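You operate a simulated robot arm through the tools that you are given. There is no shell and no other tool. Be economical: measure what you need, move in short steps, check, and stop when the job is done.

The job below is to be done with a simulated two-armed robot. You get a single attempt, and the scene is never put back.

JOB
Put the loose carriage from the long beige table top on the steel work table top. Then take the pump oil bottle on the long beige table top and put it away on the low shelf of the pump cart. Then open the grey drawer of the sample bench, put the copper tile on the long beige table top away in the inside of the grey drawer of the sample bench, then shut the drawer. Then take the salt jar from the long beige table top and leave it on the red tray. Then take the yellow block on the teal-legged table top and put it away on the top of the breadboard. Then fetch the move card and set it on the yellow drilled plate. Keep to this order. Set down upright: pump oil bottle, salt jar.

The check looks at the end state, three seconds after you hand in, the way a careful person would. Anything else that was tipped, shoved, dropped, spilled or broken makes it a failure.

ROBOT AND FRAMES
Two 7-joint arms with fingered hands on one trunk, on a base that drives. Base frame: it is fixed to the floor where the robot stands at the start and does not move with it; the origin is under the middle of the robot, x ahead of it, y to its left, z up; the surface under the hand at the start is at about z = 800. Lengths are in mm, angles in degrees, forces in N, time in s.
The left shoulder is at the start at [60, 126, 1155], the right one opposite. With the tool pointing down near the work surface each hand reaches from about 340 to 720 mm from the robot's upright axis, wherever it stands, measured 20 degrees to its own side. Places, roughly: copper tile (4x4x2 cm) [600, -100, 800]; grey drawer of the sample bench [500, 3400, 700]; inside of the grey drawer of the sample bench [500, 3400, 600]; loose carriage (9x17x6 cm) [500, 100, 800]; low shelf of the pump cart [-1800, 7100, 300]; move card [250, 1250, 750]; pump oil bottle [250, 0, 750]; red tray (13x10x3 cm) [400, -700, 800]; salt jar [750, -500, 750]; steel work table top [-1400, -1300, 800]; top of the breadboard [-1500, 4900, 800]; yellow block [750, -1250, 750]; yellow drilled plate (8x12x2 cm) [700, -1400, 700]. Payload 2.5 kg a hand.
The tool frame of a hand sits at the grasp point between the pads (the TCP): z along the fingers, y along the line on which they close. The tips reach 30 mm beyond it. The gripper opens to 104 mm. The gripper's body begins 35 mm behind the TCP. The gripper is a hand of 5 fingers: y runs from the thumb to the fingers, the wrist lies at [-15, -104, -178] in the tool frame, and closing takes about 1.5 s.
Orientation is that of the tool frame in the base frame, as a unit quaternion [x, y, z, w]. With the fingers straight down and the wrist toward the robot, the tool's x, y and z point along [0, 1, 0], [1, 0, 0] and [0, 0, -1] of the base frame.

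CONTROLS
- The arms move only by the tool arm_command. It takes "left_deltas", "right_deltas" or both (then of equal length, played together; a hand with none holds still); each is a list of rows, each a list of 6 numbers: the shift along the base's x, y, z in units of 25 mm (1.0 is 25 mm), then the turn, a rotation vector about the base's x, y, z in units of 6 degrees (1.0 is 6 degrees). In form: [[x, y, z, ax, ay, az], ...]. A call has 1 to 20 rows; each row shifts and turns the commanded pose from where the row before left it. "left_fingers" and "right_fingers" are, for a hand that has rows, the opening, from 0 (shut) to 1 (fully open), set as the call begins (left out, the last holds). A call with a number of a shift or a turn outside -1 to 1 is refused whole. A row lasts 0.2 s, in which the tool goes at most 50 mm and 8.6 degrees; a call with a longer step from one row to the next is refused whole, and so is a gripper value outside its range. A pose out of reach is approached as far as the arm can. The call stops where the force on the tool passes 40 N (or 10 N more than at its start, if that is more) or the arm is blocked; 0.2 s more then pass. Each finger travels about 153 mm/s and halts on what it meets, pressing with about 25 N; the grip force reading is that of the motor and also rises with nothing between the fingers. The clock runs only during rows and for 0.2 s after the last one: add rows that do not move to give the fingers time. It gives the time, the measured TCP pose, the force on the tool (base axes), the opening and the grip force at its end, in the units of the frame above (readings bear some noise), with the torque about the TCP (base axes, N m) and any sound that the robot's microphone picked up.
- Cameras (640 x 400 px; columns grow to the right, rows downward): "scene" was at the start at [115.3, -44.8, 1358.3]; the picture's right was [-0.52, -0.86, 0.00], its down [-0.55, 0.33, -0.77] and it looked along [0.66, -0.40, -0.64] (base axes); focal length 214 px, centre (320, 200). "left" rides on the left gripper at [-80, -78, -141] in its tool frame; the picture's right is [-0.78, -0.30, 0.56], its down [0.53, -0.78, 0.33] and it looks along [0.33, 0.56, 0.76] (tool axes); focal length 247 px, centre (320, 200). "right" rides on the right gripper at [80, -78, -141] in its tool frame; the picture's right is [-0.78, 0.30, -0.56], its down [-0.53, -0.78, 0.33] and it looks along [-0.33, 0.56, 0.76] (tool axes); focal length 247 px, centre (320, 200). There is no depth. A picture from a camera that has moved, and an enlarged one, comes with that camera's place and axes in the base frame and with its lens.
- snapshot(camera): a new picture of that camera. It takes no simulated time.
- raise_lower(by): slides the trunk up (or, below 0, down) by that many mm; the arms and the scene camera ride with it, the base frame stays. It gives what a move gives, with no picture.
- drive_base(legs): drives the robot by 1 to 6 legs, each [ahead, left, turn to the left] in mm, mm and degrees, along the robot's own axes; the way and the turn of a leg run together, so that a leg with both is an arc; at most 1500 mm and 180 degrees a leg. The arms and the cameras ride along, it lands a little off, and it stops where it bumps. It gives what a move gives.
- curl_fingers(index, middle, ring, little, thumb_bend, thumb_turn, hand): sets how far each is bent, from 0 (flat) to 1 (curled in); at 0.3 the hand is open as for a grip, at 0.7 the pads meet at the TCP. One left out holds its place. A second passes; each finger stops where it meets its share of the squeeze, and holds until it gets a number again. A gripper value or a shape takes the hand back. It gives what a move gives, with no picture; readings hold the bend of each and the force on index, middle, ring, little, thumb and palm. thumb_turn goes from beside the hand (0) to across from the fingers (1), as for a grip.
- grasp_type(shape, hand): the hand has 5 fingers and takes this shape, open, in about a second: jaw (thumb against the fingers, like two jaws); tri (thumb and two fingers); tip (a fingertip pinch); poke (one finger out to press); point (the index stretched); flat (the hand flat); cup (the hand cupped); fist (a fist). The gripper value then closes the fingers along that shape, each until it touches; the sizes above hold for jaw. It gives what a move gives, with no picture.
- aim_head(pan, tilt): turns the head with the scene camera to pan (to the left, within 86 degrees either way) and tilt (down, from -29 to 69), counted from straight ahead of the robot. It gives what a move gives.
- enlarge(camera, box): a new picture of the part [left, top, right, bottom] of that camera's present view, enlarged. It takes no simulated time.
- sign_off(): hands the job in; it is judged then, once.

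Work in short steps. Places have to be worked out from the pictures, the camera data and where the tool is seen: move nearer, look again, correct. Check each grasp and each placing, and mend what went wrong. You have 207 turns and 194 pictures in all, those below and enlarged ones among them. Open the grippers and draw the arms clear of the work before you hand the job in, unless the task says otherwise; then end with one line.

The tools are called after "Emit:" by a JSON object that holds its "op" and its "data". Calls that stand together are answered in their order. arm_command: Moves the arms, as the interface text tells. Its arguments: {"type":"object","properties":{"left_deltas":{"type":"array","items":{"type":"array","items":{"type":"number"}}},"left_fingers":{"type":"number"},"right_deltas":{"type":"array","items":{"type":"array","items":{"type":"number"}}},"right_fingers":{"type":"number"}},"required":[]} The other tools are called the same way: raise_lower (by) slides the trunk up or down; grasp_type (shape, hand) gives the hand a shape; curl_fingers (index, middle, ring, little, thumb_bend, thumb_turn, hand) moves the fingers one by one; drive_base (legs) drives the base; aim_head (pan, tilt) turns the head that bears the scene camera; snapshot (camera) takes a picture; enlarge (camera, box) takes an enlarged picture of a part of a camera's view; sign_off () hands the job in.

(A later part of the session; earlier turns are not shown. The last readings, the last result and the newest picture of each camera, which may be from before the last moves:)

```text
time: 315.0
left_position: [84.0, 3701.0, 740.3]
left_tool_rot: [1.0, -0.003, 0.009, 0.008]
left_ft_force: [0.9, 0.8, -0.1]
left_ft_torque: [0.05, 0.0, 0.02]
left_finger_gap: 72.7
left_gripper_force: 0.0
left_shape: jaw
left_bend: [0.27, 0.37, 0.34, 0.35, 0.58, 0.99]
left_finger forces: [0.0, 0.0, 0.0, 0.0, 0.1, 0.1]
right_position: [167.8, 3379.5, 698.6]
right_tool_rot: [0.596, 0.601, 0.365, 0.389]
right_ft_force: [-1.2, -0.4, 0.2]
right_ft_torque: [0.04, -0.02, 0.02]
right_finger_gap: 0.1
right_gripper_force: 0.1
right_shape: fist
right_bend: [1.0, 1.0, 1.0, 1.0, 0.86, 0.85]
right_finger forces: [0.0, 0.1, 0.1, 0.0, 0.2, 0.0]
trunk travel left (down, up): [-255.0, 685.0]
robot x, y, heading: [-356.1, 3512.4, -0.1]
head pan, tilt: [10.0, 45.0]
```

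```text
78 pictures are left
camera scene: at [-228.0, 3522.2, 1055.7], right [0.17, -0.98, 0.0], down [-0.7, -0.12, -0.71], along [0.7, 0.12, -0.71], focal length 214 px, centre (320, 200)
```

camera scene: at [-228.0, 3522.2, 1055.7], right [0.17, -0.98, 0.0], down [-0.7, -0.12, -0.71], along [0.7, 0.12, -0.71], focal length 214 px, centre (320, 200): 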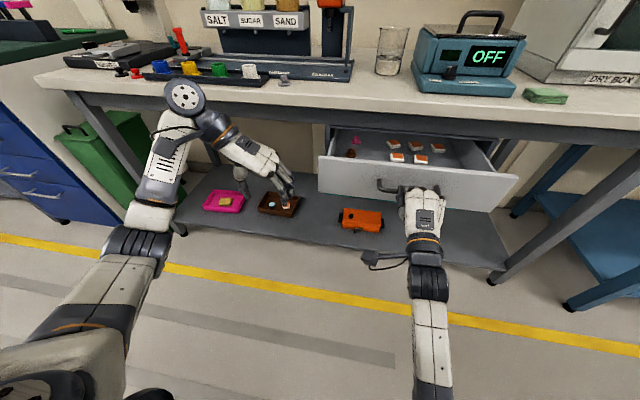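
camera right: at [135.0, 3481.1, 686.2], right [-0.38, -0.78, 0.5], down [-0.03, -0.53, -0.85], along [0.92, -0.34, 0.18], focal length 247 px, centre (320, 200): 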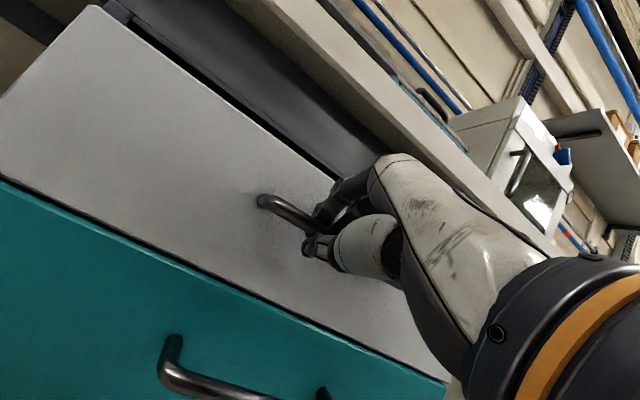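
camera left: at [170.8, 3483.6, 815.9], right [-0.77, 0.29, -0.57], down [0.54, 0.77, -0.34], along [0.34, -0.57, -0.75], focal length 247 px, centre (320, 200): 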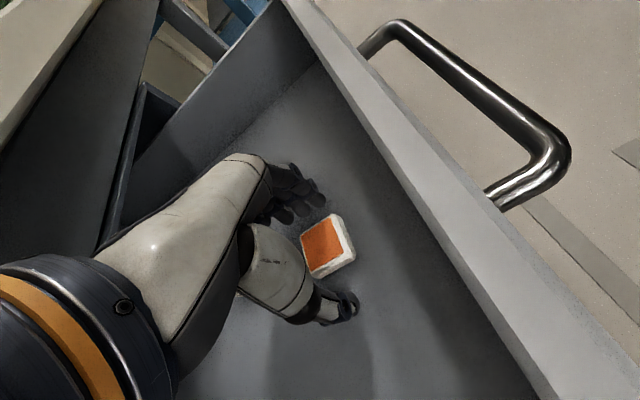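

Contact made and the drawer is moving. Continuing the push with base and arm.

Emit:
{"op": "drive_base", "data": {"legs": [[110, 0, 0]]}}

Emit:
{"op": "enlarge", "data": {"camera": "scene", "box": [260, 80, 540, 260]}}

```text
time: 316.2
left_position: [193.3, 3701.4, 742.0]
left_tool_rot: [1.0, -0.002, 0.009, 0.009]
left_ft_force: [-0.2, -0.2, -0.1]
left_ft_torque: [0.01, -0.01, 0.01]
left_finger_gap: 72.6
left_gripper_force: 0.1
left_shape: jaw
left_bend: [0.27, 0.37, 0.34, 0.35, 0.58, 0.99]
left_finger forces: [0.0, 0.0, 0.0, 0.0, 0.1, 0.1]
right_position: [278.6, 3379.3, 699.6]
right_tool_rot: [0.595, 0.601, 0.366, 0.389]
right_ft_force: [-0.6, 0.4, 0.1]
right_ft_torque: [0.0, -0.01, 0.0]
right_finger_gap: 0.0
right_gripper_force: 0.1
right_shape: fist
right_bend: [1.0, 1.0, 1.0, 1.0, 0.86, 0.85]
right_finger forces: [0.1, 0.0, 0.1, 0.0, 0.1, 0.1]
trunk travel left (down, up): [-255.0, 685.0]
robot x, y, heading: [-240.6, 3510.5, -0.0]
head pan, tilt: [10.0, 45.0]
```

```text
2.22 times, centred on (400, 170) of scene
camera zoom: at [-119.3, 3522.3, 1055.7], right [0.17, -0.98, 0.0], down [-0.7, -0.12, -0.71], along [0.7, 0.12, -0.71], focal length 477 px, centre (142, 267)
```

zoom: 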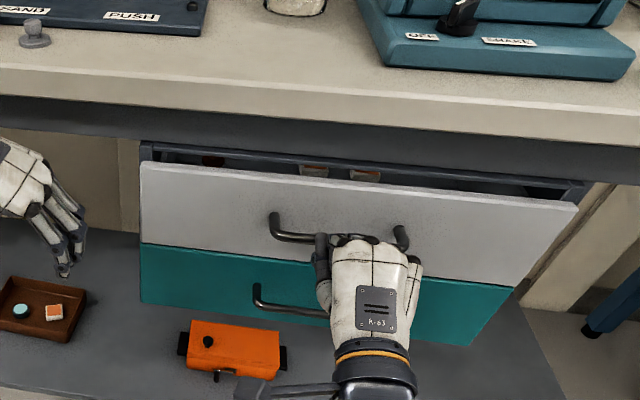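

Nearly shut. Pushing the rest with the arm until it stops.

Emit:
{"op": "arm_command", "data": {"right_deltas": [[0.5, 0, 0, 0, 0, 0], [0.5, 0, 0, 0, 0, 0], [0.5, 0, 0, 0, 0, 0], [0.4, 0, 0, 0, 0, 0], [0.4, 0, 0, 0, 0, 0], [0.4, 0, 0, 0, 0, 0], [0.4, 0, 0, 0, 0, 0]]}}

Emit:
{"op": "enlarge", "data": {"camera": "scene", "box": [260, 80, 540, 260]}}

```text
time: 316.8
left_position: [191.0, 3700.9, 741.3]
left_tool_rot: [1.0, -0.003, 0.01, 0.008]
left_ft_force: [-0.7, 0.6, 0.8]
left_ft_torque: [0.0, 0.0, -0.04]
left_finger_gap: 72.4
left_gripper_force: 0.0
left_shape: jaw
left_bend: [0.27, 0.37, 0.34, 0.35, 0.58, 0.99]
left_finger forces: [0.0, 0.0, 0.1, 0.0, 0.0, 0.1]
right_position: [296.4, 3378.3, 702.4]
right_tool_rot: [0.591, 0.6, 0.369, 0.393]
right_ft_force: [-22.9, -1.4, 1.8]
right_ft_torque: [0.08, 0.06, 0.51]
right_finger_gap: 96.1
right_gripper_force: 0.0
right_shape: fist
right_bend: [1.0, 1.0, 1.0, 1.0, 0.89, 0.84]
right_finger forces: [0.0, 0.0, 0.1, 0.1, 25.6, 0.0]
trunk travel left (down, up): [-255.0, 685.0]
robot x, y, heading: [-242.9, 3511.3, 0.4]
head pan, tilt: [10.0, 45.0]
stopped in row 3 (right hand): the force on the tool passed its limit at 55 N (the readings are from after the stop); the commanded pose is now the measured one
```

```text
2.22 times, centred on (400, 170) of scene
camera zoom: at [-121.5, 3522.1, 1056.0], right [0.17, -0.98, 0.0], down [-0.7, -0.12, -0.71], along [0.7, 0.12, -0.71], focal length 477 px, centre (142, 267)
```

zoom: 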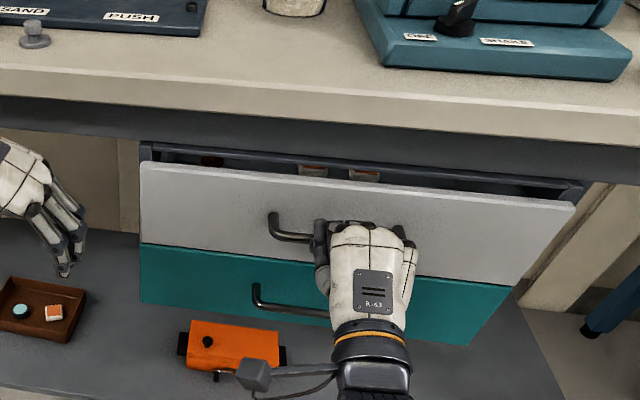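

The drawer is flush with the teal one below and stopped firmly — shut. Withdrawing, raising the trunk back and heading to the salt jar.

Emit:
{"op": "arm_command", "data": {"right_deltas": [[-0.8, 0, 0, 0, 0, 0], [-0.8, 0, 0, 0, 0, 0], [-0.8, 0, 0, 0, 0, 0]]}}

Emit:
{"op": "drive_base", "data": {"legs": [[-200, 0, 0]]}}

Emit:
{"op": "enlarge", "data": {"camera": "scene", "box": [260, 80, 480, 220]}}

Emit:
{"op": "raise_lower", "data": {"by": 295}}

Emit:
{"op": "grasp_type", "data": {"hand": "right", "shape": "jaw"}}

Emit:
{"op": "drive_base", "data": {"legs": [[0, -1450, 0], [0, -1450, 0], [0, -1400, 0]]}}

Emit:
{"op": "aim_head", "data": {"pan": 0, "tilt": 42}}

Emit:
{"op": "snapshot", "data": {"camera": "scene"}}

```text
time: 317.6
left_position: [192.4, 3700.5, 739.5]
left_tool_rot: [1.0, -0.004, 0.009, 0.009]
left_ft_force: [0.3, 0.4, 0.6]
left_ft_torque: [0.04, -0.02, 0.01]
left_finger_gap: 72.2
left_gripper_force: 0.1
left_shape: jaw
left_bend: [0.27, 0.37, 0.34, 0.35, 0.58, 0.99]
left_finger forces: [0.0, 0.1, 0.0, 0.0, 0.0, 0.0]
right_position: [238.5, 3376.8, 701.4]
right_tool_rot: [0.59, 0.602, 0.366, 0.394]
right_ft_force: [-0.2, 0.0, 0.0]
right_ft_torque: [0.0, 0.04, 0.01]
right_finger_gap: 0.0
right_gripper_force: 0.1
right_shape: fist
right_bend: [1.0, 1.0, 1.0, 1.0, 0.86, 0.85]
right_finger forces: [0.1, 0.0, 0.0, 0.0, 0.0, 0.0]
trunk travel left (down, up): [-255.0, 685.0]
robot x, y, heading: [-242.6, 3507.2, -0.1]
head pan, tilt: [10.0, 45.0]
```

```text
time: 319.2
left_position: [-7.4, 3701.5, 740.4]
left_tool_rot: [1.0, -0.003, 0.008, 0.007]
left_ft_force: [0.6, 0.1, -0.6]
left_ft_torque: [-0.01, -0.01, 0.0]
left_finger_gap: 72.4
left_gripper_force: 0.0
left_shape: jaw
left_bend: [0.27, 0.37, 0.34, 0.35, 0.58, 0.99]
left_finger forces: [0.0, 0.0, 0.0, 0.1, 0.1, 0.0]
right_position: [38.7, 3378.1, 697.9]
right_tool_rot: [0.59, 0.603, 0.366, 0.393]
right_ft_force: [0.2, -0.4, -0.9]
right_ft_torque: [0.01, 0.02, -0.01]
right_finger_gap: 0.3
right_gripper_force: 0.0
right_shape: fist
right_bend: [1.0, 1.0, 1.0, 1.0, 0.86, 0.85]
right_finger forces: [0.0, 0.0, 0.0, 0.0, 0.0, 0.0]
trunk travel left (down, up): [-255.0, 685.0]
robot x, y, heading: [-441.5, 3505.7, -0.4]
head pan, tilt: [10.0, 45.0]
```

```text
2.86 times, centred on (370, 150) of scene
camera zoom: at [-319.0, 3522.3, 1055.7], right [0.17, -0.98, 0.0], down [-0.7, -0.12, -0.71], along [0.7, 0.12, -0.71], focal length 613 px, centre (177, 343)
```

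zoom: 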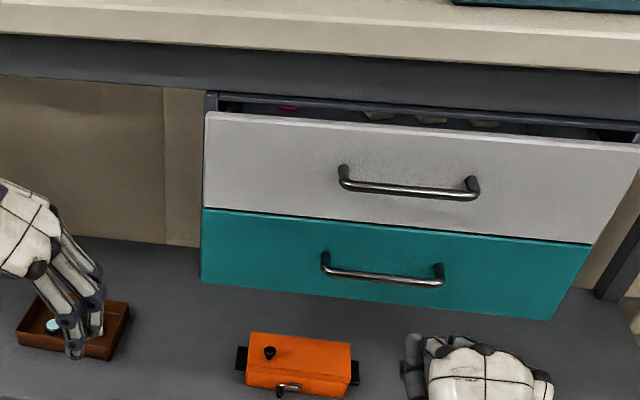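

```text
time: 322.1
left_position: [-6.9, 3702.1, 1036.0]
left_tool_rot: [1.0, -0.002, 0.009, 0.008]
left_ft_force: [-0.2, 0.3, 0.3]
left_ft_torque: [0.02, 0.02, 0.01]
left_finger_gap: 72.6
left_gripper_force: 0.0
left_shape: jaw
left_bend: [0.27, 0.37, 0.34, 0.35, 0.58, 0.99]
left_finger forces: [0.0, 0.1, 0.0, 0.0, 0.1, 0.0]
right_position: [38.5, 3377.6, 993.7]
right_tool_rot: [0.59, 0.603, 0.365, 0.394]
right_ft_force: [-0.2, -0.1, -0.1]
right_ft_torque: [0.02, -0.01, 0.0]
right_finger_gap: 0.0
right_gripper_force: 0.1
right_shape: fist
right_bend: [1.0, 1.0, 1.0, 1.0, 0.86, 0.85]
right_finger forces: [0.0, 0.1, 0.1, 0.1, 0.0, 0.1]
trunk travel left (down, up): [-550.0, 390.0]
robot x, y, heading: [-439.3, 3507.2, 0.2]
head pan, tilt: [10.0, 45.0]
```

```text
time: 323.1
left_position: [-7.3, 3702.1, 1034.3]
left_tool_rot: [1.0, -0.002, 0.009, 0.008]
left_ft_force: [0.7, -0.7, 0.8]
left_ft_torque: [0.01, 0.01, -0.03]
left_finger_gap: 72.7
left_gripper_force: 0.0
left_shape: jaw
left_bend: [0.27, 0.37, 0.34, 0.35, 0.58, 0.99]
left_finger forces: [0.1, 0.0, 0.1, 0.1, 0.1, 0.1]
right_position: [38.3, 3377.7, 993.8]
right_tool_rot: [0.59, 0.603, 0.366, 0.393]
right_ft_force: [0.2, 0.1, -0.4]
right_ft_torque: [0.0, -0.01, -0.04]
right_finger_gap: 103.9
right_gripper_force: 0.0
right_shape: jaw
right_bend: [0.3, 0.3, 0.3, 0.3, 0.3, 0.97]
right_finger forces: [0.0, 0.0, 0.0, 0.1, 0.1, 0.1]
trunk travel left (down, up): [-550.0, 390.0]
robot x, y, heading: [-441.9, 3506.2, 0.1]
head pan, tilt: [10.0, 45.0]
```

```text
time: 343.5
left_position: [210.7, -526.5, 1034.8]
left_tool_rot: [0.999, 0.043, 0.01, 0.008]
left_ft_force: [0.0, 0.1, -0.1]
left_ft_torque: [0.01, -0.01, -0.01]
left_finger_gap: 72.3
left_gripper_force: 0.1
left_shape: jaw
left_bend: [0.27, 0.37, 0.34, 0.35, 0.58, 0.99]
left_finger forces: [0.0, 0.0, 0.0, 0.1, 0.1, 0.0]
right_position: [284.0, -844.9, 993.5]
right_tool_rot: [0.562, 0.629, 0.383, 0.377]
right_ft_force: [-0.5, 0.0, 0.3]
right_ft_torque: [0.0, 0.0, -0.02]
right_finger_gap: 103.4
right_gripper_force: 0.1
right_shape: jaw
right_bend: [0.3, 0.3, 0.3, 0.3, 0.3, 0.97]
right_finger forces: [0.1, 0.0, 0.0, 0.1, 0.1, 0.0]
trunk travel left (down, up): [-550.0, 390.0]
robot x, y, heading: [-206.3, -756.6, 4.9]
head pan, tilt: [10.0, 45.0]
```

```text
time: 344.2
left_position: [209.8, -526.2, 1035.8]
left_tool_rot: [0.999, 0.044, 0.009, 0.007]
left_ft_force: [0.6, -0.3, 0.5]
left_ft_torque: [-0.02, 0.0, -0.02]
left_finger_gap: 72.5
left_gripper_force: 0.0
left_shape: jaw
left_bend: [0.27, 0.37, 0.34, 0.35, 0.58, 0.99]
left_finger forces: [0.0, 0.0, 0.1, 0.0, 0.0, 0.0]
right_position: [285.3, -844.2, 993.3]
right_tool_rot: [0.562, 0.629, 0.382, 0.377]
right_ft_force: [0.6, -0.4, -0.2]
right_ft_torque: [0.03, 0.03, 0.03]
right_finger_gap: 103.6
right_gripper_force: 0.1
right_shape: jaw
right_bend: [0.3, 0.3, 0.3, 0.3, 0.3, 0.97]
right_finger forces: [0.0, 0.0, 0.1, 0.0, 0.0, 0.0]
trunk travel left (down, up): [-550.0, 390.0]
robot x, y, heading: [-206.3, -759.1, 5.4]
head pan, tilt: [0.0, 42.0]
```

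```text
74 pictures are left
camera scene: at [-79.9, -746.6, 1355.0], right [0.09, -1.0, 0.0], down [-0.67, -0.06, -0.74], along [0.74, 0.07, -0.67], focal length 214 px, centre (320, 200)
```

scene: 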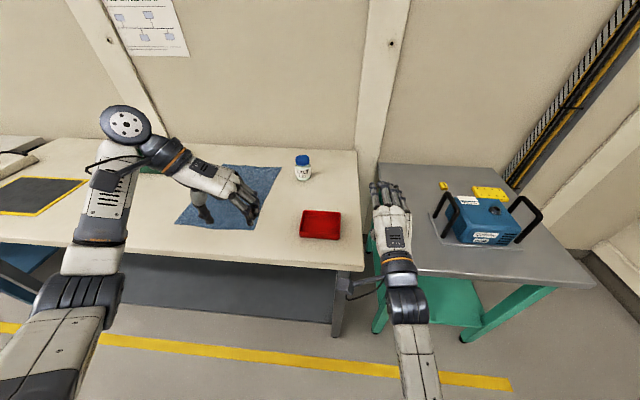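

Base drifted slightly but all is clear. Jar at about [682,-600], red tray centre about [406,-700]. Squaring up, moving in, and turning the left hand wrist-toward-me.

Emit:
{"op": "drive_base", "data": {"legs": [[0, 0, -5.2], [0, -30, 0], [230, 0, 0]]}}

Emit:
{"op": "arm_command", "data": {"left_deltas": [[0, 0, 0.2, 0, 0, 1], [0, 0, 0.2, 0, 0, 1], [0, 0, 0.2, 0, 0, 1], [0, 0, 0.2, 0, 0, 1], [0, 0, 0.2, 0, 0, 1], [0, 0, 0, 0, 0, 1], [0, 0, 0, 0, 0, 1], [0, 0, 0, 0, 0, 1], [0, 0, 0, 0, 0, 1], [0, 0, 0, 0, 0, 1], [0, 0, 0, 0, 0, 1], [0, 0, 0, 0, 0, 1], [0, 0, 0, 0, 0, 1], [0, 0, 0, 0, 0, 1], [0, 0, 0, 0, 0, 1]], "left_fingers": 1}}

Emit:
{"op": "aim_head", "data": {"pan": 5, "tilt": 50}}

Emit:
{"op": "snapshot", "data": {"camera": "scene"}}

Emit:
{"op": "snapshot", "data": {"camera": "left"}}

```text
time: 346.9
left_position: [458.2, -595.8, 1035.5]
left_tool_rot: [1.0, -0.004, 0.008, 0.008]
left_ft_force: [-0.3, 0.9, 0.4]
left_ft_torque: [0.0, 0.04, 0.0]
left_finger_gap: 72.5
left_gripper_force: 0.1
left_shape: jaw
left_bend: [0.27, 0.37, 0.34, 0.35, 0.58, 0.99]
left_finger forces: [0.0, 0.1, 0.0, 0.0, 0.0, 0.1]
right_position: [504.1, -920.0, 993.1]
right_tool_rot: [0.591, 0.603, 0.364, 0.394]
right_ft_force: [-0.4, 0.6, -0.3]
right_ft_torque: [-0.01, 0.01, -0.01]
right_finger_gap: 104.0
right_gripper_force: 0.0
right_shape: jaw
right_bend: [0.3, 0.3, 0.3, 0.3, 0.3, 0.97]
right_finger forces: [0.0, 0.0, 0.1, 0.1, 0.1, 0.0]
trunk travel left (down, up): [-550.0, 390.0]
robot x, y, heading: [22.1, -787.5, -0.3]
head pan, tilt: [0.0, 42.0]
```

```text
time: 350.1
left_position: [458.6, -597.7, 1061.4]
left_tool_rot: [0.71, 0.705, 0.011, 0.0]
left_ft_force: [-0.4, -0.6, -0.5]
left_ft_torque: [-0.01, 0.02, 0.0]
left_finger_gap: 103.6
left_gripper_force: 0.1
left_shape: jaw
left_bend: [0.3, 0.3, 0.3, 0.3, 0.3, 0.98]
left_finger forces: [0.1, 0.0, 0.1, 0.0, 0.0, 0.0]
right_position: [503.3, -920.6, 992.7]
right_tool_rot: [0.591, 0.603, 0.364, 0.393]
right_ft_force: [0.1, 0.2, 0.8]
right_ft_torque: [-0.02, 0.0, -0.01]
right_finger_gap: 103.5
right_gripper_force: 0.1
right_shape: jaw
right_bend: [0.3, 0.3, 0.3, 0.3, 0.3, 0.97]
right_finger forces: [0.1, 0.0, 0.0, 0.0, 0.0, 0.0]
trunk travel left (down, up): [-550.0, 390.0]
robot x, y, heading: [23.6, -785.2, -0.4]
head pan, tilt: [0.0, 42.0]
```

```text
time: 350.8
left_position: [459.5, -596.9, 1060.6]
left_tool_rot: [0.71, 0.704, 0.011, 0.0]
left_ft_force: [-1.0, 0.0, 0.2]
left_ft_torque: [0.01, -0.02, 0.02]
left_finger_gap: 103.8
left_gripper_force: 0.0
left_shape: jaw
left_bend: [0.3, 0.3, 0.3, 0.3, 0.3, 0.98]
left_finger forces: [0.1, 0.1, 0.0, 0.0, 0.1, 0.0]
right_position: [503.1, -919.2, 993.3]
right_tool_rot: [0.59, 0.603, 0.365, 0.394]
right_ft_force: [0.4, 0.2, 0.4]
right_ft_torque: [0.0, -0.03, 0.01]
right_finger_gap: 103.5
right_gripper_force: 0.0
right_shape: jaw
right_bend: [0.3, 0.3, 0.3, 0.3, 0.3, 0.97]
right_finger forces: [0.1, 0.0, 0.1, 0.0, 0.0, 0.1]
trunk travel left (down, up): [-550.0, 390.0]
robot x, y, heading: [25.8, -788.4, -0.0]
head pan, tilt: [5.0, 50.0]
```

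```text
73 pictures are left
camera scene: at [142.9, -781.5, 1343.9], right [0.08, -1.0, 0.0], down [-0.76, -0.06, -0.64], along [0.64, 0.05, -0.77], focal length 214 px, centre (320, 200)
```

scene: 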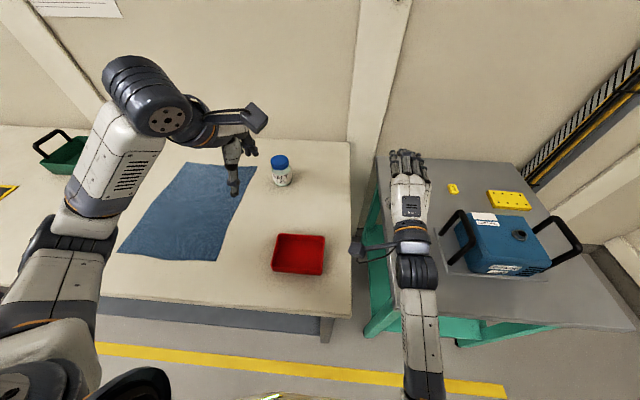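

```text
72 pictures are left
camera left: at [376.7, -677.7, 1199.0], right [-0.29, -0.76, -0.57], down [-0.77, 0.55, -0.34], along [0.57, 0.34, -0.75], focal length 247 px, centre (320, 200)
```

left: 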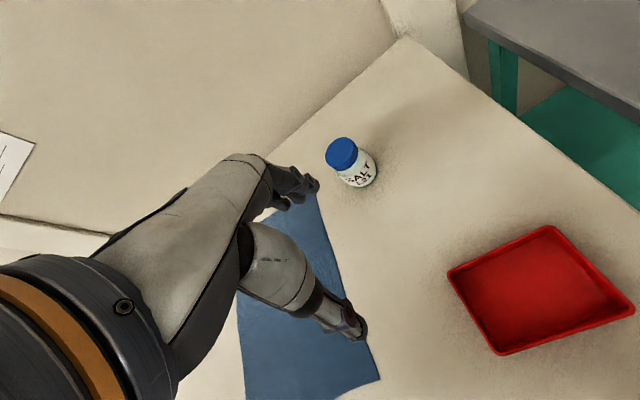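

The jar is at about [670,-604], top z≈890. Moving the open left hand above it.

Emit:
{"op": "arm_command", "data": {"left_deltas": [[0.94, -0.03, -0.3, 0, 0, 0], [0.94, -0.03, -0.3, 0, 0, 0], [0.94, -0.03, -0.3, 0, 0, 0], [0.94, -0.03, -0.3, 0, 0, 0], [0.94, -0.03, -0.3, 0, 0, 0], [0.94, -0.03, -0.3, 0, 0, 0], [0.94, -0.03, -0.3, 0, 0, 0], [0.94, -0.03, -0.3, 0, 0, 0], [0.94, -0.03, -0.3, 0, 0, 0]]}}

Emit:
{"op": "enlarge", "data": {"camera": "scene", "box": [200, 100, 360, 220]}}

Emit:
{"op": "snapshot", "data": {"camera": "left"}}

```text
time: 352.8
left_position: [670.0, -604.3, 991.4]
left_tool_rot: [0.71, 0.704, 0.011, -0.001]
left_ft_force: [0.6, -0.8, -0.7]
left_ft_torque: [-0.03, 0.04, 0.01]
left_finger_gap: 103.9
left_gripper_force: 0.0
left_shape: jaw
left_bend: [0.3, 0.3, 0.3, 0.3, 0.3, 0.98]
left_finger forces: [0.0, 0.0, 0.0, 0.0, 0.0, 0.0]
right_position: [503.4, -919.5, 992.5]
right_tool_rot: [0.591, 0.603, 0.364, 0.394]
right_ft_force: [-0.1, 0.0, -1.0]
right_ft_torque: [-0.04, -0.03, 0.0]
right_finger_gap: 103.8
right_gripper_force: 0.1
right_shape: jaw
right_bend: [0.3, 0.3, 0.3, 0.3, 0.3, 0.97]
right_finger forces: [0.1, 0.1, 0.1, 0.1, 0.0, 0.1]
trunk travel left (down, up): [-550.0, 390.0]
robot x, y, heading: [22.6, -789.7, -0.2]
head pan, tilt: [5.0, 50.0]
```

```text
3.33 times, centred on (280, 160) of scene
camera zoom: at [143.1, -781.6, 1343.8], right [0.08, -1.0, 0.0], down [-0.76, -0.06, -0.64], along [0.64, 0.05, -0.77], focal length 715 px, centre (453, 333)
```

zoom: 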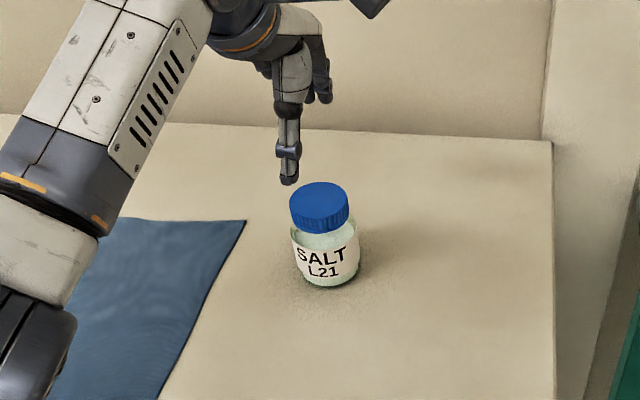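

```text
70 pictures are left
camera left: at [588.3, -685.7, 1130.7], right [-0.29, -0.76, -0.58], down [-0.77, 0.55, -0.33], along [0.57, 0.34, -0.75], focal length 247 px, centre (320, 200)
```

left: 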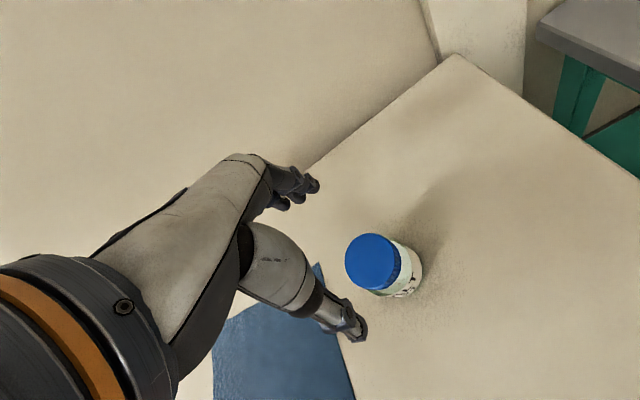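

Jar refined to [672,-608]. Descending around it to z≈864 (palm just above the lid).

Emit:
{"op": "arm_command", "data": {"left_deltas": [[0.08, -0.16, -0.8, 0, 0, 0], [0, 0, -0.8, 0, 0, 0], [0, 0, -0.8, 0, 0, 0], [0, 0, -0.8, 0, 0, 0], [0, 0, -0.7, 0, 0, 0], [0, 0, -0.6, 0, 0, 0], [0, 0, -0.5, 0, 0, 0]]}}

Emit:
{"op": "snapshot", "data": {"camera": "left"}}

Emit:
{"op": "enlarge", "data": {"camera": "scene", "box": [200, 100, 360, 220]}}

```text
time: 354.4
left_position: [672.1, -608.4, 869.4]
left_tool_rot: [0.71, 0.704, 0.012, 0.0]
left_ft_force: [0.4, -0.5, 0.3]
left_ft_torque: [0.01, 0.02, -0.02]
left_finger_gap: 103.4
left_gripper_force: 0.1
left_shape: jaw
left_bend: [0.3, 0.3, 0.3, 0.3, 0.3, 0.98]
left_finger forces: [0.1, 0.0, 0.0, 0.0, 0.1, 0.0]
right_position: [504.2, -919.3, 993.5]
right_tool_rot: [0.591, 0.602, 0.364, 0.394]
right_ft_force: [0.3, 0.7, -0.5]
right_ft_torque: [0.0, -0.01, -0.01]
right_finger_gap: 103.8
right_gripper_force: 0.1
right_shape: jaw
right_bend: [0.3, 0.3, 0.3, 0.3, 0.3, 0.97]
right_finger forces: [0.0, 0.0, 0.0, 0.0, 0.0, 0.0]
trunk travel left (down, up): [-550.0, 390.0]
robot x, y, heading: [23.1, -784.6, -0.2]
head pan, tilt: [5.0, 50.0]
```

```text
69 pictures are left
camera left: at [590.6, -688.8, 1006.8], right [-0.29, -0.76, -0.58], down [-0.77, 0.55, -0.34], along [0.57, 0.34, -0.75], focal length 247 px, centre (320, 200)
```

left: 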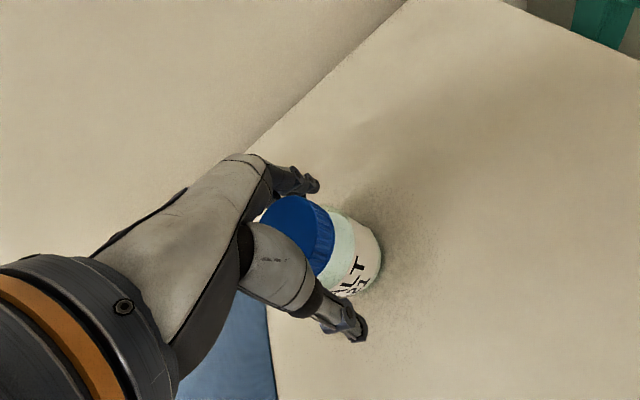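

```text
3.33 times, centred on (280, 160) of scene
camera zoom: at [142.9, -781.4, 1343.8], right [0.08, -1.0, 0.0], down [-0.76, -0.06, -0.64], along [0.64, 0.05, -0.77], focal length 715 px, centre (453, 333)
```

zoom: 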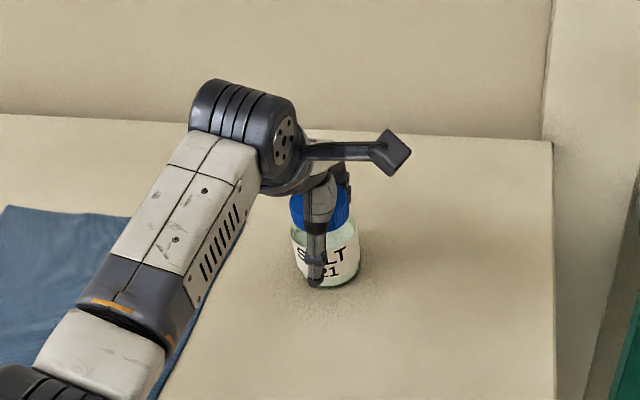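

The jar stands between thumb and fingers. Closing.

Emit:
{"op": "arm_command", "data": {"left_deltas": [[0, 0, -0.1, 0, 0, 0], [0, 0, 0, 0, 0, 0], [0, 0, 0, 0, 0, 0], [0, 0, 0, 0, 0, 0], [0, 0, 0, 0, 0, 0], [0, 0, 0, 0, 0, 0], [0, 0, 0, 0, 0, 0], [0, 0, 0, 0, 0, 0]], "left_fingers": 0}}

Emit:
{"op": "arm_command", "data": {"left_deltas": [[0, 0, 0.3, 0, 0, 0], [0, 0, 0.6, 0, 0, 0], [0, 0, 0.8, 0, 0, 0], [0, 0, 0.8, 0, 0, 0]]}}

Emit:
{"op": "snapshot", "data": {"camera": "left"}}

Emit:
{"op": "enlarge", "data": {"camera": "scene", "box": [200, 80, 360, 200]}}

```text
time: 356.2
left_position: [672.0, -607.4, 866.6]
left_tool_rot: [0.71, 0.704, 0.012, -0.001]
left_ft_force: [0.1, -0.7, 1.2]
left_ft_torque: [-0.01, 0.0, -0.02]
left_finger_gap: 56.4
left_gripper_force: 24.9
left_shape: jaw
left_bend: [0.74, 0.43, 0.45, 0.43, 0.68, 1.0]
left_finger forces: [11.7, 8.3, 0.2, 0.0, 22.1, 0.0]
right_position: [502.9, -920.2, 993.1]
right_tool_rot: [0.59, 0.603, 0.365, 0.393]
right_ft_force: [0.5, -0.1, 0.0]
right_ft_torque: [0.0, 0.03, -0.01]
right_finger_gap: 103.8
right_gripper_force: 0.1
right_shape: jaw
right_bend: [0.3, 0.3, 0.3, 0.3, 0.3, 0.97]
right_finger forces: [0.0, 0.1, 0.0, 0.1, 0.0, 0.0]
trunk travel left (down, up): [-550.0, 390.0]
robot x, y, heading: [21.8, -786.1, -0.3]
head pan, tilt: [5.0, 50.0]
```

```text
time: 357.2
left_position: [674.0, -606.4, 929.1]
left_tool_rot: [0.71, 0.704, 0.012, 0.0]
left_ft_force: [-1.2, -0.5, -3.2]
left_ft_torque: [-0.03, 0.01, -0.01]
left_finger_gap: 56.6
left_gripper_force: 25.2
left_shape: jaw
left_bend: [0.74, 0.43, 0.45, 0.43, 0.68, 1.0]
left_finger forces: [12.0, 8.4, 0.4, 0.0, 21.9, 0.0]
right_position: [503.9, -921.3, 993.1]
right_tool_rot: [0.59, 0.603, 0.365, 0.393]
right_ft_force: [0.5, 0.3, -0.4]
right_ft_torque: [0.02, -0.01, 0.01]
right_finger_gap: 103.6
right_gripper_force: 0.1
right_shape: jaw
right_bend: [0.3, 0.3, 0.3, 0.3, 0.3, 0.97]
right_finger forces: [0.1, 0.0, 0.1, 0.0, 0.0, 0.0]
trunk travel left (down, up): [-550.0, 390.0]
robot x, y, heading: [23.5, -785.6, -0.2]
head pan, tilt: [5.0, 50.0]
```

```text
67 pictures are left
camera left: at [591.1, -687.8, 1066.9], right [-0.29, -0.76, -0.58], down [-0.77, 0.55, -0.33], along [0.57, 0.34, -0.75], focal length 247 px, centre (320, 200)
```

left: 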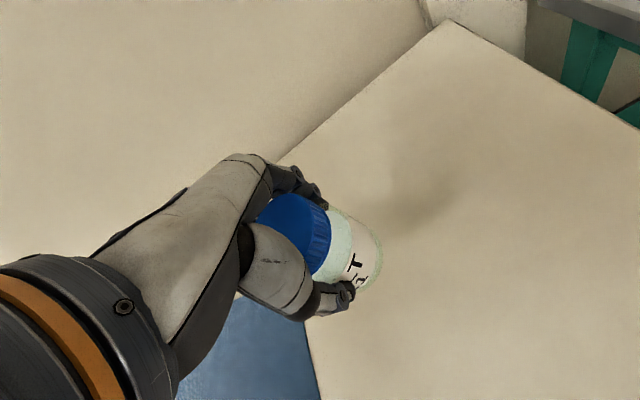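

```text
3.33 times, centred on (280, 140) of scene
camera zoom: at [143.2, -781.4, 1343.8], right [0.08, -1.0, 0.0], down [-0.76, -0.06, -0.64], along [0.64, 0.05, -0.77], focal length 715 px, centre (453, 400)
```

zoom: 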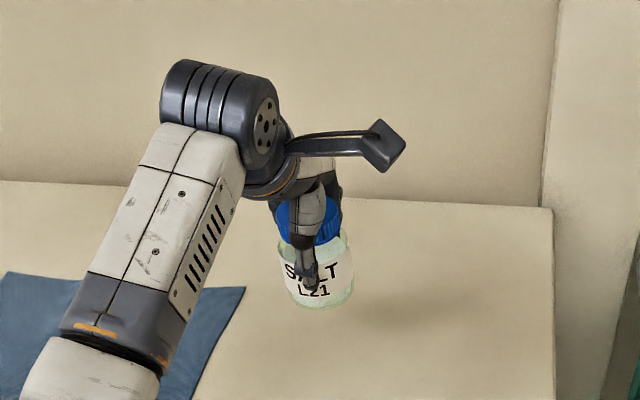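

Jar held upright. Raising it, and backing the base 180 mm so the tray is at a comfortable reach.

Emit:
{"op": "arm_command", "data": {"left_deltas": [[0, 0, 1, 0, 0, 0], [0, 0, 1, 0, 0, 0], [0, 0, 0.8, 0, 0, 0]]}}

Emit:
{"op": "drive_base", "data": {"legs": [[-180, 0, 0]]}}

Emit:
{"op": "arm_command", "data": {"left_deltas": [[-0.6, -0.65, 0, 0, 0, 0], [-0.6, -0.65, 0, 0, 0, 0], [-0.6, -0.65, 0, 0, 0, 0], [-0.6, -0.65, 0, 0, 0, 0], [-0.6, -0.65, 0, 0, 0, 0], [-0.6, -0.65, 0, 0, 0, 0]]}}

Emit:
{"op": "snapshot", "data": {"camera": "scene"}}

Emit:
{"op": "snapshot", "data": {"camera": "left"}}

```text
time: 358.0
left_position: [673.0, -605.5, 998.5]
left_tool_rot: [0.711, 0.703, 0.011, -0.001]
left_ft_force: [0.0, 0.0, -3.9]
left_ft_torque: [-0.01, -0.01, 0.02]
left_finger_gap: 56.3
left_gripper_force: 25.1
left_shape: jaw
left_bend: [0.74, 0.43, 0.45, 0.43, 0.68, 1.0]
left_finger forces: [12.1, 8.2, 0.4, 0.0, 21.8, 0.1]
right_position: [503.8, -919.6, 992.6]
right_tool_rot: [0.591, 0.603, 0.364, 0.393]
right_ft_force: [0.4, 0.3, -0.3]
right_ft_torque: [-0.02, 0.0, -0.01]
right_finger_gap: 103.6
right_gripper_force: 0.0
right_shape: jaw
right_bend: [0.3, 0.3, 0.3, 0.3, 0.3, 0.97]
right_finger forces: [0.1, 0.0, 0.1, 0.1, 0.0, 0.1]
trunk travel left (down, up): [-550.0, 390.0]
robot x, y, heading: [24.8, -789.9, -0.3]
head pan, tilt: [5.0, 50.0]
```

```text
time: 359.5
left_position: [496.5, -607.2, 997.9]
left_tool_rot: [0.711, 0.703, 0.011, -0.001]
left_ft_force: [-0.2, -0.3, -3.3]
left_ft_torque: [0.0, 0.01, -0.01]
left_finger_gap: 56.5
left_gripper_force: 25.1
left_shape: jaw
left_bend: [0.74, 0.43, 0.45, 0.43, 0.68, 1.0]
left_finger forces: [12.1, 8.4, 0.4, 0.0, 21.9, 0.0]
right_position: [328.1, -919.7, 993.3]
right_tool_rot: [0.592, 0.601, 0.364, 0.395]
right_ft_force: [-0.7, 0.2, -0.1]
right_ft_torque: [0.0, -0.02, 0.0]
right_finger_gap: 103.7
right_gripper_force: 0.0
right_shape: jaw
right_bend: [0.3, 0.3, 0.3, 0.3, 0.3, 0.97]
right_finger forces: [0.0, 0.0, 0.1, 0.1, 0.0, 0.0]
trunk travel left (down, up): [-550.0, 390.0]
robot x, y, heading: [-152.4, -786.6, -0.1]
head pan, tilt: [5.0, 50.0]
```

```text
time: 360.9
left_position: [407.7, -704.3, 996.1]
left_tool_rot: [0.711, 0.703, 0.011, 0.0]
left_ft_force: [0.2, 0.1, -2.6]
left_ft_torque: [-0.05, 0.0, -0.01]
left_finger_gap: 56.1
left_gripper_force: 25.6
left_shape: jaw
left_bend: [0.74, 0.43, 0.46, 0.43, 0.68, 1.0]
left_finger forces: [11.8, 7.7, 1.6, 0.0, 21.8, 0.0]
right_position: [328.3, -920.3, 992.5]
right_tool_rot: [0.592, 0.602, 0.364, 0.394]
right_ft_force: [0.0, 0.5, 0.0]
right_ft_torque: [0.0, 0.01, 0.0]
right_finger_gap: 103.7
right_gripper_force: 0.1
right_shape: jaw
right_bend: [0.3, 0.3, 0.3, 0.3, 0.3, 0.97]
right_finger forces: [0.0, 0.0, 0.0, 0.0, 0.0, 0.1]
trunk travel left (down, up): [-550.0, 390.0]
robot x, y, heading: [-150.9, -783.0, -0.1]
head pan, tilt: [5.0, 50.0]
```

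```text
65 pictures are left
camera scene: at [-32.2, -781.1, 1343.8], right [0.08, -1.0, 0.0], down [-0.76, -0.06, -0.64], along [0.64, 0.05, -0.77], focal length 214 px, centre (320, 200)
```

scene: 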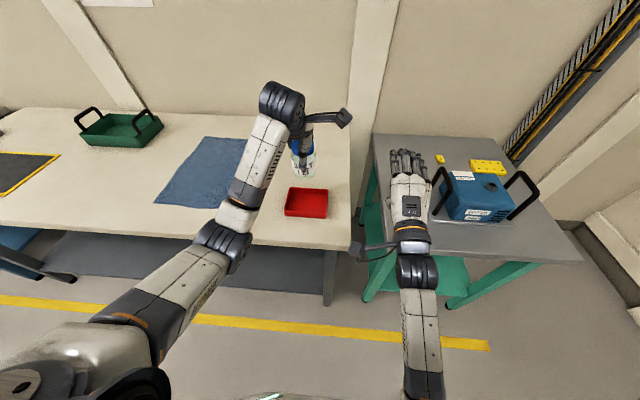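

```text
64 pictures are left
camera left: at [325.6, -785.5, 1135.1], right [-0.3, -0.76, -0.57], down [-0.77, 0.55, -0.33], along [0.57, 0.34, -0.75], focal length 247 px, centre (320, 200)
```

left: 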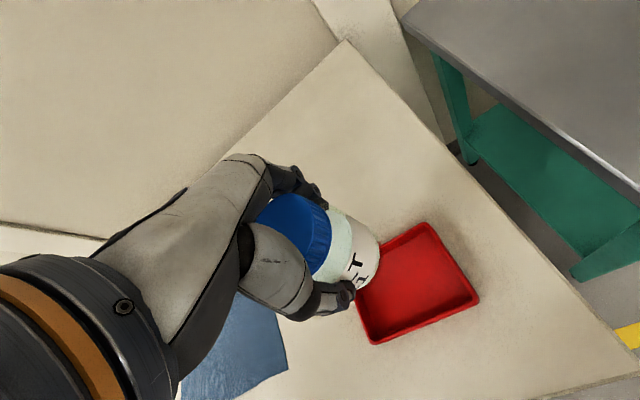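

Tray spans x 343–433, y -770 to -642; centre [389,-706]. Aligning and lowering the jar.

Emit:
{"op": "arm_command", "data": {"left_deltas": [[-0.74, -0.06, 0, 0, 0, 0], [0, 0, -0.9, 0, 0, 0], [0, 0, -0.9, 0, 0, 0], [0, 0, -0.9, 0, 0, 0], [0, 0, -0.9, 0, 0, 0], [0, 0, -0.6, 0, 0, 0], [0, 0, -0.2, 0, 0, 0]]}}

Emit:
{"op": "snapshot", "data": {"camera": "left"}}

Emit:
{"op": "enlarge", "data": {"camera": "scene", "box": [240, 140, 370, 240]}}

```text
time: 362.5
left_position: [387.9, -706.2, 888.9]
left_tool_rot: [0.711, 0.703, 0.011, -0.002]
left_ft_force: [0.5, 0.1, -4.1]
left_ft_torque: [-0.04, -0.02, -0.03]
left_finger_gap: 56.3
left_gripper_force: 25.0
left_shape: jaw
left_bend: [0.74, 0.43, 0.46, 0.43, 0.68, 1.0]
left_finger forces: [11.8, 7.8, 1.7, 0.0, 21.9, 0.1]
right_position: [327.2, -920.9, 993.2]
right_tool_rot: [0.592, 0.602, 0.363, 0.394]
right_ft_force: [0.6, 0.0, 0.0]
right_ft_torque: [-0.01, 0.0, 0.01]
right_finger_gap: 103.6
right_gripper_force: 0.0
right_shape: jaw
right_bend: [0.3, 0.3, 0.3, 0.3, 0.3, 0.97]
right_finger forces: [0.0, 0.1, 0.0, 0.0, 0.1, 0.0]
trunk travel left (down, up): [-550.0, 390.0]
robot x, y, heading: [-149.6, -784.0, -0.6]
head pan, tilt: [5.0, 50.0]
```

```text
63 pictures are left
camera left: at [305.9, -786.9, 1026.2], right [-0.3, -0.76, -0.57], down [-0.77, 0.55, -0.33], along [0.57, 0.34, -0.75], focal length 247 px, centre (320, 200)
```

left: 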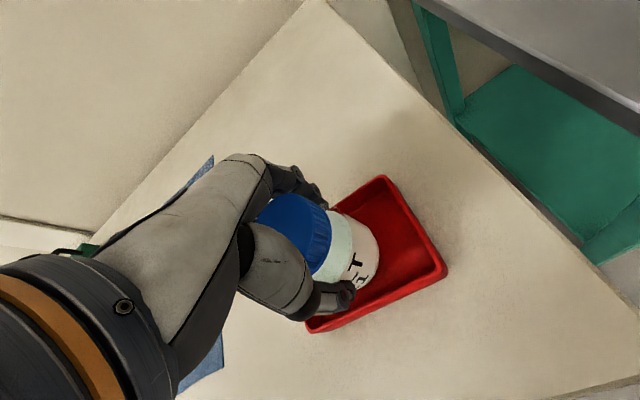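

```text
4.00 times, centred on (305, 190) of scene
camera zoom: at [-32.1, -781.0, 1343.8], right [0.08, -1.0, 0.0], down [-0.76, -0.06, -0.64], along [0.64, 0.05, -0.77], focal length 858 px, centre (380, 240)
```

zoom: 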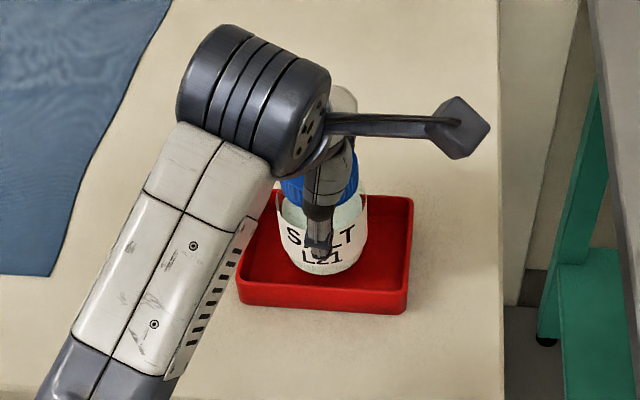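

Centred over the tray. Lowering the last bit until contact.

Emit:
{"op": "arm_command", "data": {"left_deltas": [[0, 0, -0.3, 0, 0, 0], [0, 0, -0.2, 0, 0, 0], [0, 0, -0.15, 0, 0, 0], [0, 0, -0.1, 0, 0, 0]]}}

```text
time: 363.5
left_position: [388.9, -706.8, 870.9]
left_tool_rot: [0.711, 0.703, 0.012, 0.001]
left_ft_force: [-1.2, 0.4, 4.5]
left_ft_torque: [0.02, 0.03, -0.02]
left_finger_gap: 56.5
left_gripper_force: 24.9
left_shape: jaw
left_bend: [0.74, 0.43, 0.46, 0.43, 0.68, 1.0]
left_finger forces: [11.6, 7.8, 1.8, 0.0, 22.6, 0.1]
right_position: [327.2, -920.5, 993.8]
right_tool_rot: [0.592, 0.602, 0.363, 0.395]
right_ft_force: [-0.2, -1.1, 0.1]
right_ft_torque: [-0.01, -0.01, 0.0]
right_finger_gap: 103.6
right_gripper_force: 0.1
right_shape: jaw
right_bend: [0.3, 0.3, 0.3, 0.3, 0.3, 0.97]
right_finger forces: [0.0, 0.0, 0.1, 0.0, 0.0, 0.0]
trunk travel left (down, up): [-550.0, 390.0]
robot x, y, heading: [-153.6, -784.2, -0.2]
head pan, tilt: [5.0, 50.0]
```

The jar rests on the tray. Opening and lifting the hand away.

Emit:
{"op": "arm_command", "data": {"left_deltas": [[0, 0, 0, 0, 0, 0], [0, 0, 0, 0, 0, 0], [0, 0, 0, 0, 0, 0], [0, 0, 0, 0, 0, 0], [0, 0, 0.3, 0, 0, 0], [0, 0, 0.6, 0, 0, 0], [0, 0, 1, 0, 0, 0], [0, 0, 1, 0, 0, 0], [0, 0, 1, 0, 0, 0], [0, 0, 1, 0, 0, 0], [0, 0, 1, 0, 0, 0]], "left_fingers": 1}}

Emit:
{"op": "snapshot", "data": {"camera": "left"}}

Emit:
{"op": "snapshot", "data": {"camera": "scene"}}

```text
time: 365.9
left_position: [386.8, -705.8, 1015.5]
left_tool_rot: [0.711, 0.704, 0.012, -0.001]
left_ft_force: [-0.1, -0.2, 0.8]
left_ft_torque: [-0.03, 0.01, 0.02]
left_finger_gap: 103.7
left_gripper_force: 0.0
left_shape: jaw
left_bend: [0.3, 0.3, 0.3, 0.3, 0.3, 0.98]
left_finger forces: [0.0, 0.0, 0.0, 0.0, 0.1, 0.0]
right_position: [328.2, -920.7, 993.7]
right_tool_rot: [0.591, 0.602, 0.364, 0.394]
right_ft_force: [0.1, 0.4, -0.8]
right_ft_torque: [0.01, -0.02, -0.02]
right_finger_gap: 103.9
right_gripper_force: 0.0
right_shape: jaw
right_bend: [0.3, 0.3, 0.3, 0.3, 0.3, 0.97]
right_finger forces: [0.1, 0.0, 0.0, 0.0, 0.1, 0.0]
trunk travel left (down, up): [-550.0, 390.0]
robot x, y, heading: [-154.5, -784.3, -0.2]
head pan, tilt: [5.0, 50.0]
```

```text
61 pictures are left
camera left: at [305.7, -787.4, 1154.6], right [-0.3, -0.76, -0.57], down [-0.77, 0.55, -0.33], along [0.57, 0.34, -0.75], focal length 247 px, centre (320, 200)
```

left: 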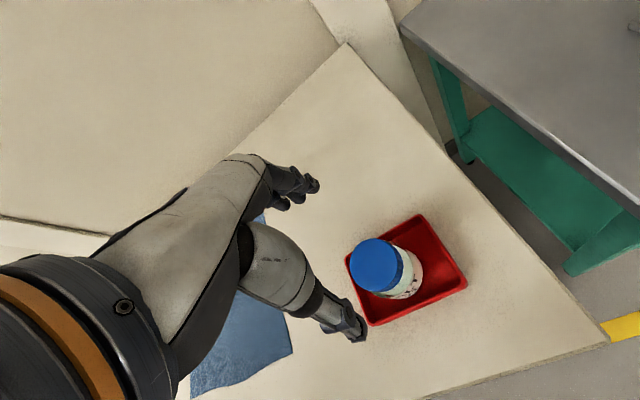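

```text
60 pictures are left
camera scene: at [-32.5, -781.0, 1343.8], right [0.08, -1.0, 0.0], down [-0.76, -0.06, -0.64], along [0.64, 0.05, -0.77], focal length 214 px, centre (320, 200)
```

scene: 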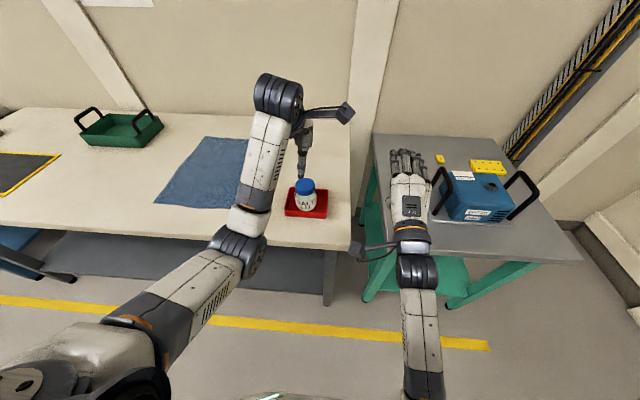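

The jar stands upright in the tray. Next the yellow block, which lies behind the blue box on the teal-legged table. First tuck the right arm up and back, raise the left, and reposition.

Emit:
{"op": "arm_command", "data": {"right_deltas": [[-0.5, 0, 1, 0, 0, 0], [-0.8, 0, 1, 0, 0.3, 0], [-0.8, 0, 1, 0, 0.5, 0], [-0.8, 0, 1, 0, 0.5, 0], [-0.8, 0, 0.5, 0, 0.5, 0], [-0.8, 0, 0.5, 0, 0.5, 0], [-0.8, 0, 0, 0, 0.5, 0]], "left_deltas": [[0, 0, 0.4, 0, 0, 0], [0, 0, 0.4, 0, 0, 0], [0, 0, 0.4, 0, 0, 0], [0, 0, 0.4, 0, 0, 0], [0, 0, 0.4, 0, 0, 0], [0, 0, 0, 0, 0, 0], [0, 0, 0, 0, 0, 0]]}}

Emit:
{"op": "drive_base", "data": {"legs": [[0, -270, 0.3]]}}

Emit:
{"op": "aim_head", "data": {"pan": -8, "tilt": 42}}

Emit:
{"op": "snapshot", "data": {"camera": "scene"}}

```text
time: 367.4
left_position: [389.7, -706.1, 1067.4]
left_tool_rot: [0.712, 0.702, 0.011, 0.0]
left_ft_force: [0.1, -0.9, -1.0]
left_ft_torque: [0.0, 0.01, 0.0]
left_finger_gap: 103.8
left_gripper_force: 0.1
left_shape: jaw
left_bend: [0.3, 0.3, 0.3, 0.3, 0.3, 0.98]
left_finger forces: [0.0, 0.0, 0.0, 0.1, 0.2, 0.0]
right_position: [300.8, -911.3, 1067.3]
right_tool_rot: [0.616, 0.666, 0.222, 0.357]
right_ft_force: [1.1, 0.2, -0.1]
right_ft_torque: [-0.01, 0.01, -0.02]
right_finger_gap: 103.8
right_gripper_force: 0.0
right_shape: jaw
right_bend: [0.3, 0.3, 0.3, 0.3, 0.3, 0.98]
right_finger forces: [0.1, 0.0, 0.0, 0.1, 0.0, 0.1]
right hand out of reach, approached as far as the arm can: row 3, 4, 5, 6, 7
trunk travel left (down, up): [-550.0, 390.0]
robot x, y, heading: [-154.4, -785.5, -0.4]
head pan, tilt: [5.0, 50.0]
stopped in row 7 (right hand): the arm was blocked; the commanded pose is now the measured one
```

```text
time: 369.3
left_position: [388.4, -967.1, 1066.1]
left_tool_rot: [0.708, 0.706, 0.012, 0.0]
left_ft_force: [0.2, 0.2, -0.3]
left_ft_torque: [-0.03, -0.01, -0.03]
left_finger_gap: 103.6
left_gripper_force: 0.1
left_shape: jaw
left_bend: [0.3, 0.3, 0.3, 0.3, 0.3, 0.98]
left_finger forces: [0.1, 0.0, 0.0, 0.0, 0.0, 0.0]
right_position: [301.1, -1173.7, 1066.5]
right_tool_rot: [0.613, 0.669, 0.223, 0.355]
right_ft_force: [1.2, 0.1, 0.4]
right_ft_torque: [-0.02, -0.01, -0.02]
right_finger_gap: 104.2
right_gripper_force: 0.0
right_shape: jaw
right_bend: [0.3, 0.3, 0.3, 0.3, 0.3, 0.98]
right_finger forces: [0.0, 0.1, 0.0, 0.0, 0.0, 0.0]
trunk travel left (down, up): [-550.0, 390.0]
robot x, y, heading: [-150.2, -1053.7, 0.1]
head pan, tilt: [5.0, 50.0]
```

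```text
time: 370.1
left_position: [388.6, -967.4, 1065.8]
left_tool_rot: [0.707, 0.707, 0.011, 0.0]
left_ft_force: [-0.4, -0.4, 0.9]
left_ft_torque: [0.03, 0.01, -0.02]
left_finger_gap: 103.7
left_gripper_force: 0.1
left_shape: jaw
left_bend: [0.3, 0.3, 0.3, 0.3, 0.3, 0.98]
left_finger forces: [0.1, 0.0, 0.0, 0.1, 0.1, 0.1]
right_position: [300.4, -1174.2, 1068.5]
right_tool_rot: [0.614, 0.669, 0.222, 0.356]
right_ft_force: [0.3, -0.2, 0.6]
right_ft_torque: [0.01, -0.01, -0.02]
right_finger_gap: 103.8
right_gripper_force: 0.0
right_shape: jaw
right_bend: [0.3, 0.3, 0.3, 0.3, 0.3, 0.98]
right_finger forces: [0.0, 0.1, 0.1, 0.0, 0.0, 0.1]
trunk travel left (down, up): [-550.0, 390.0]
robot x, y, heading: [-151.7, -1052.4, 0.5]
head pan, tilt: [-8.0, 42.0]
```

```text
59 pictures are left
camera scene: at [-26.4, -1064.8, 1355.0], right [-0.13, -0.99, 0.0], down [-0.66, 0.09, -0.74], along [0.74, -0.1, -0.67], focal length 214 px, centre (320, 200)
```

scene: 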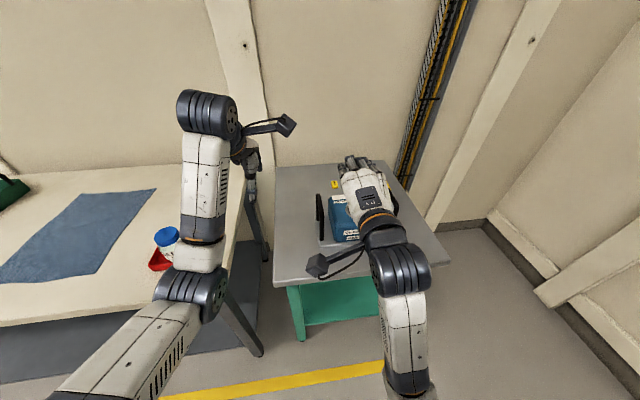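

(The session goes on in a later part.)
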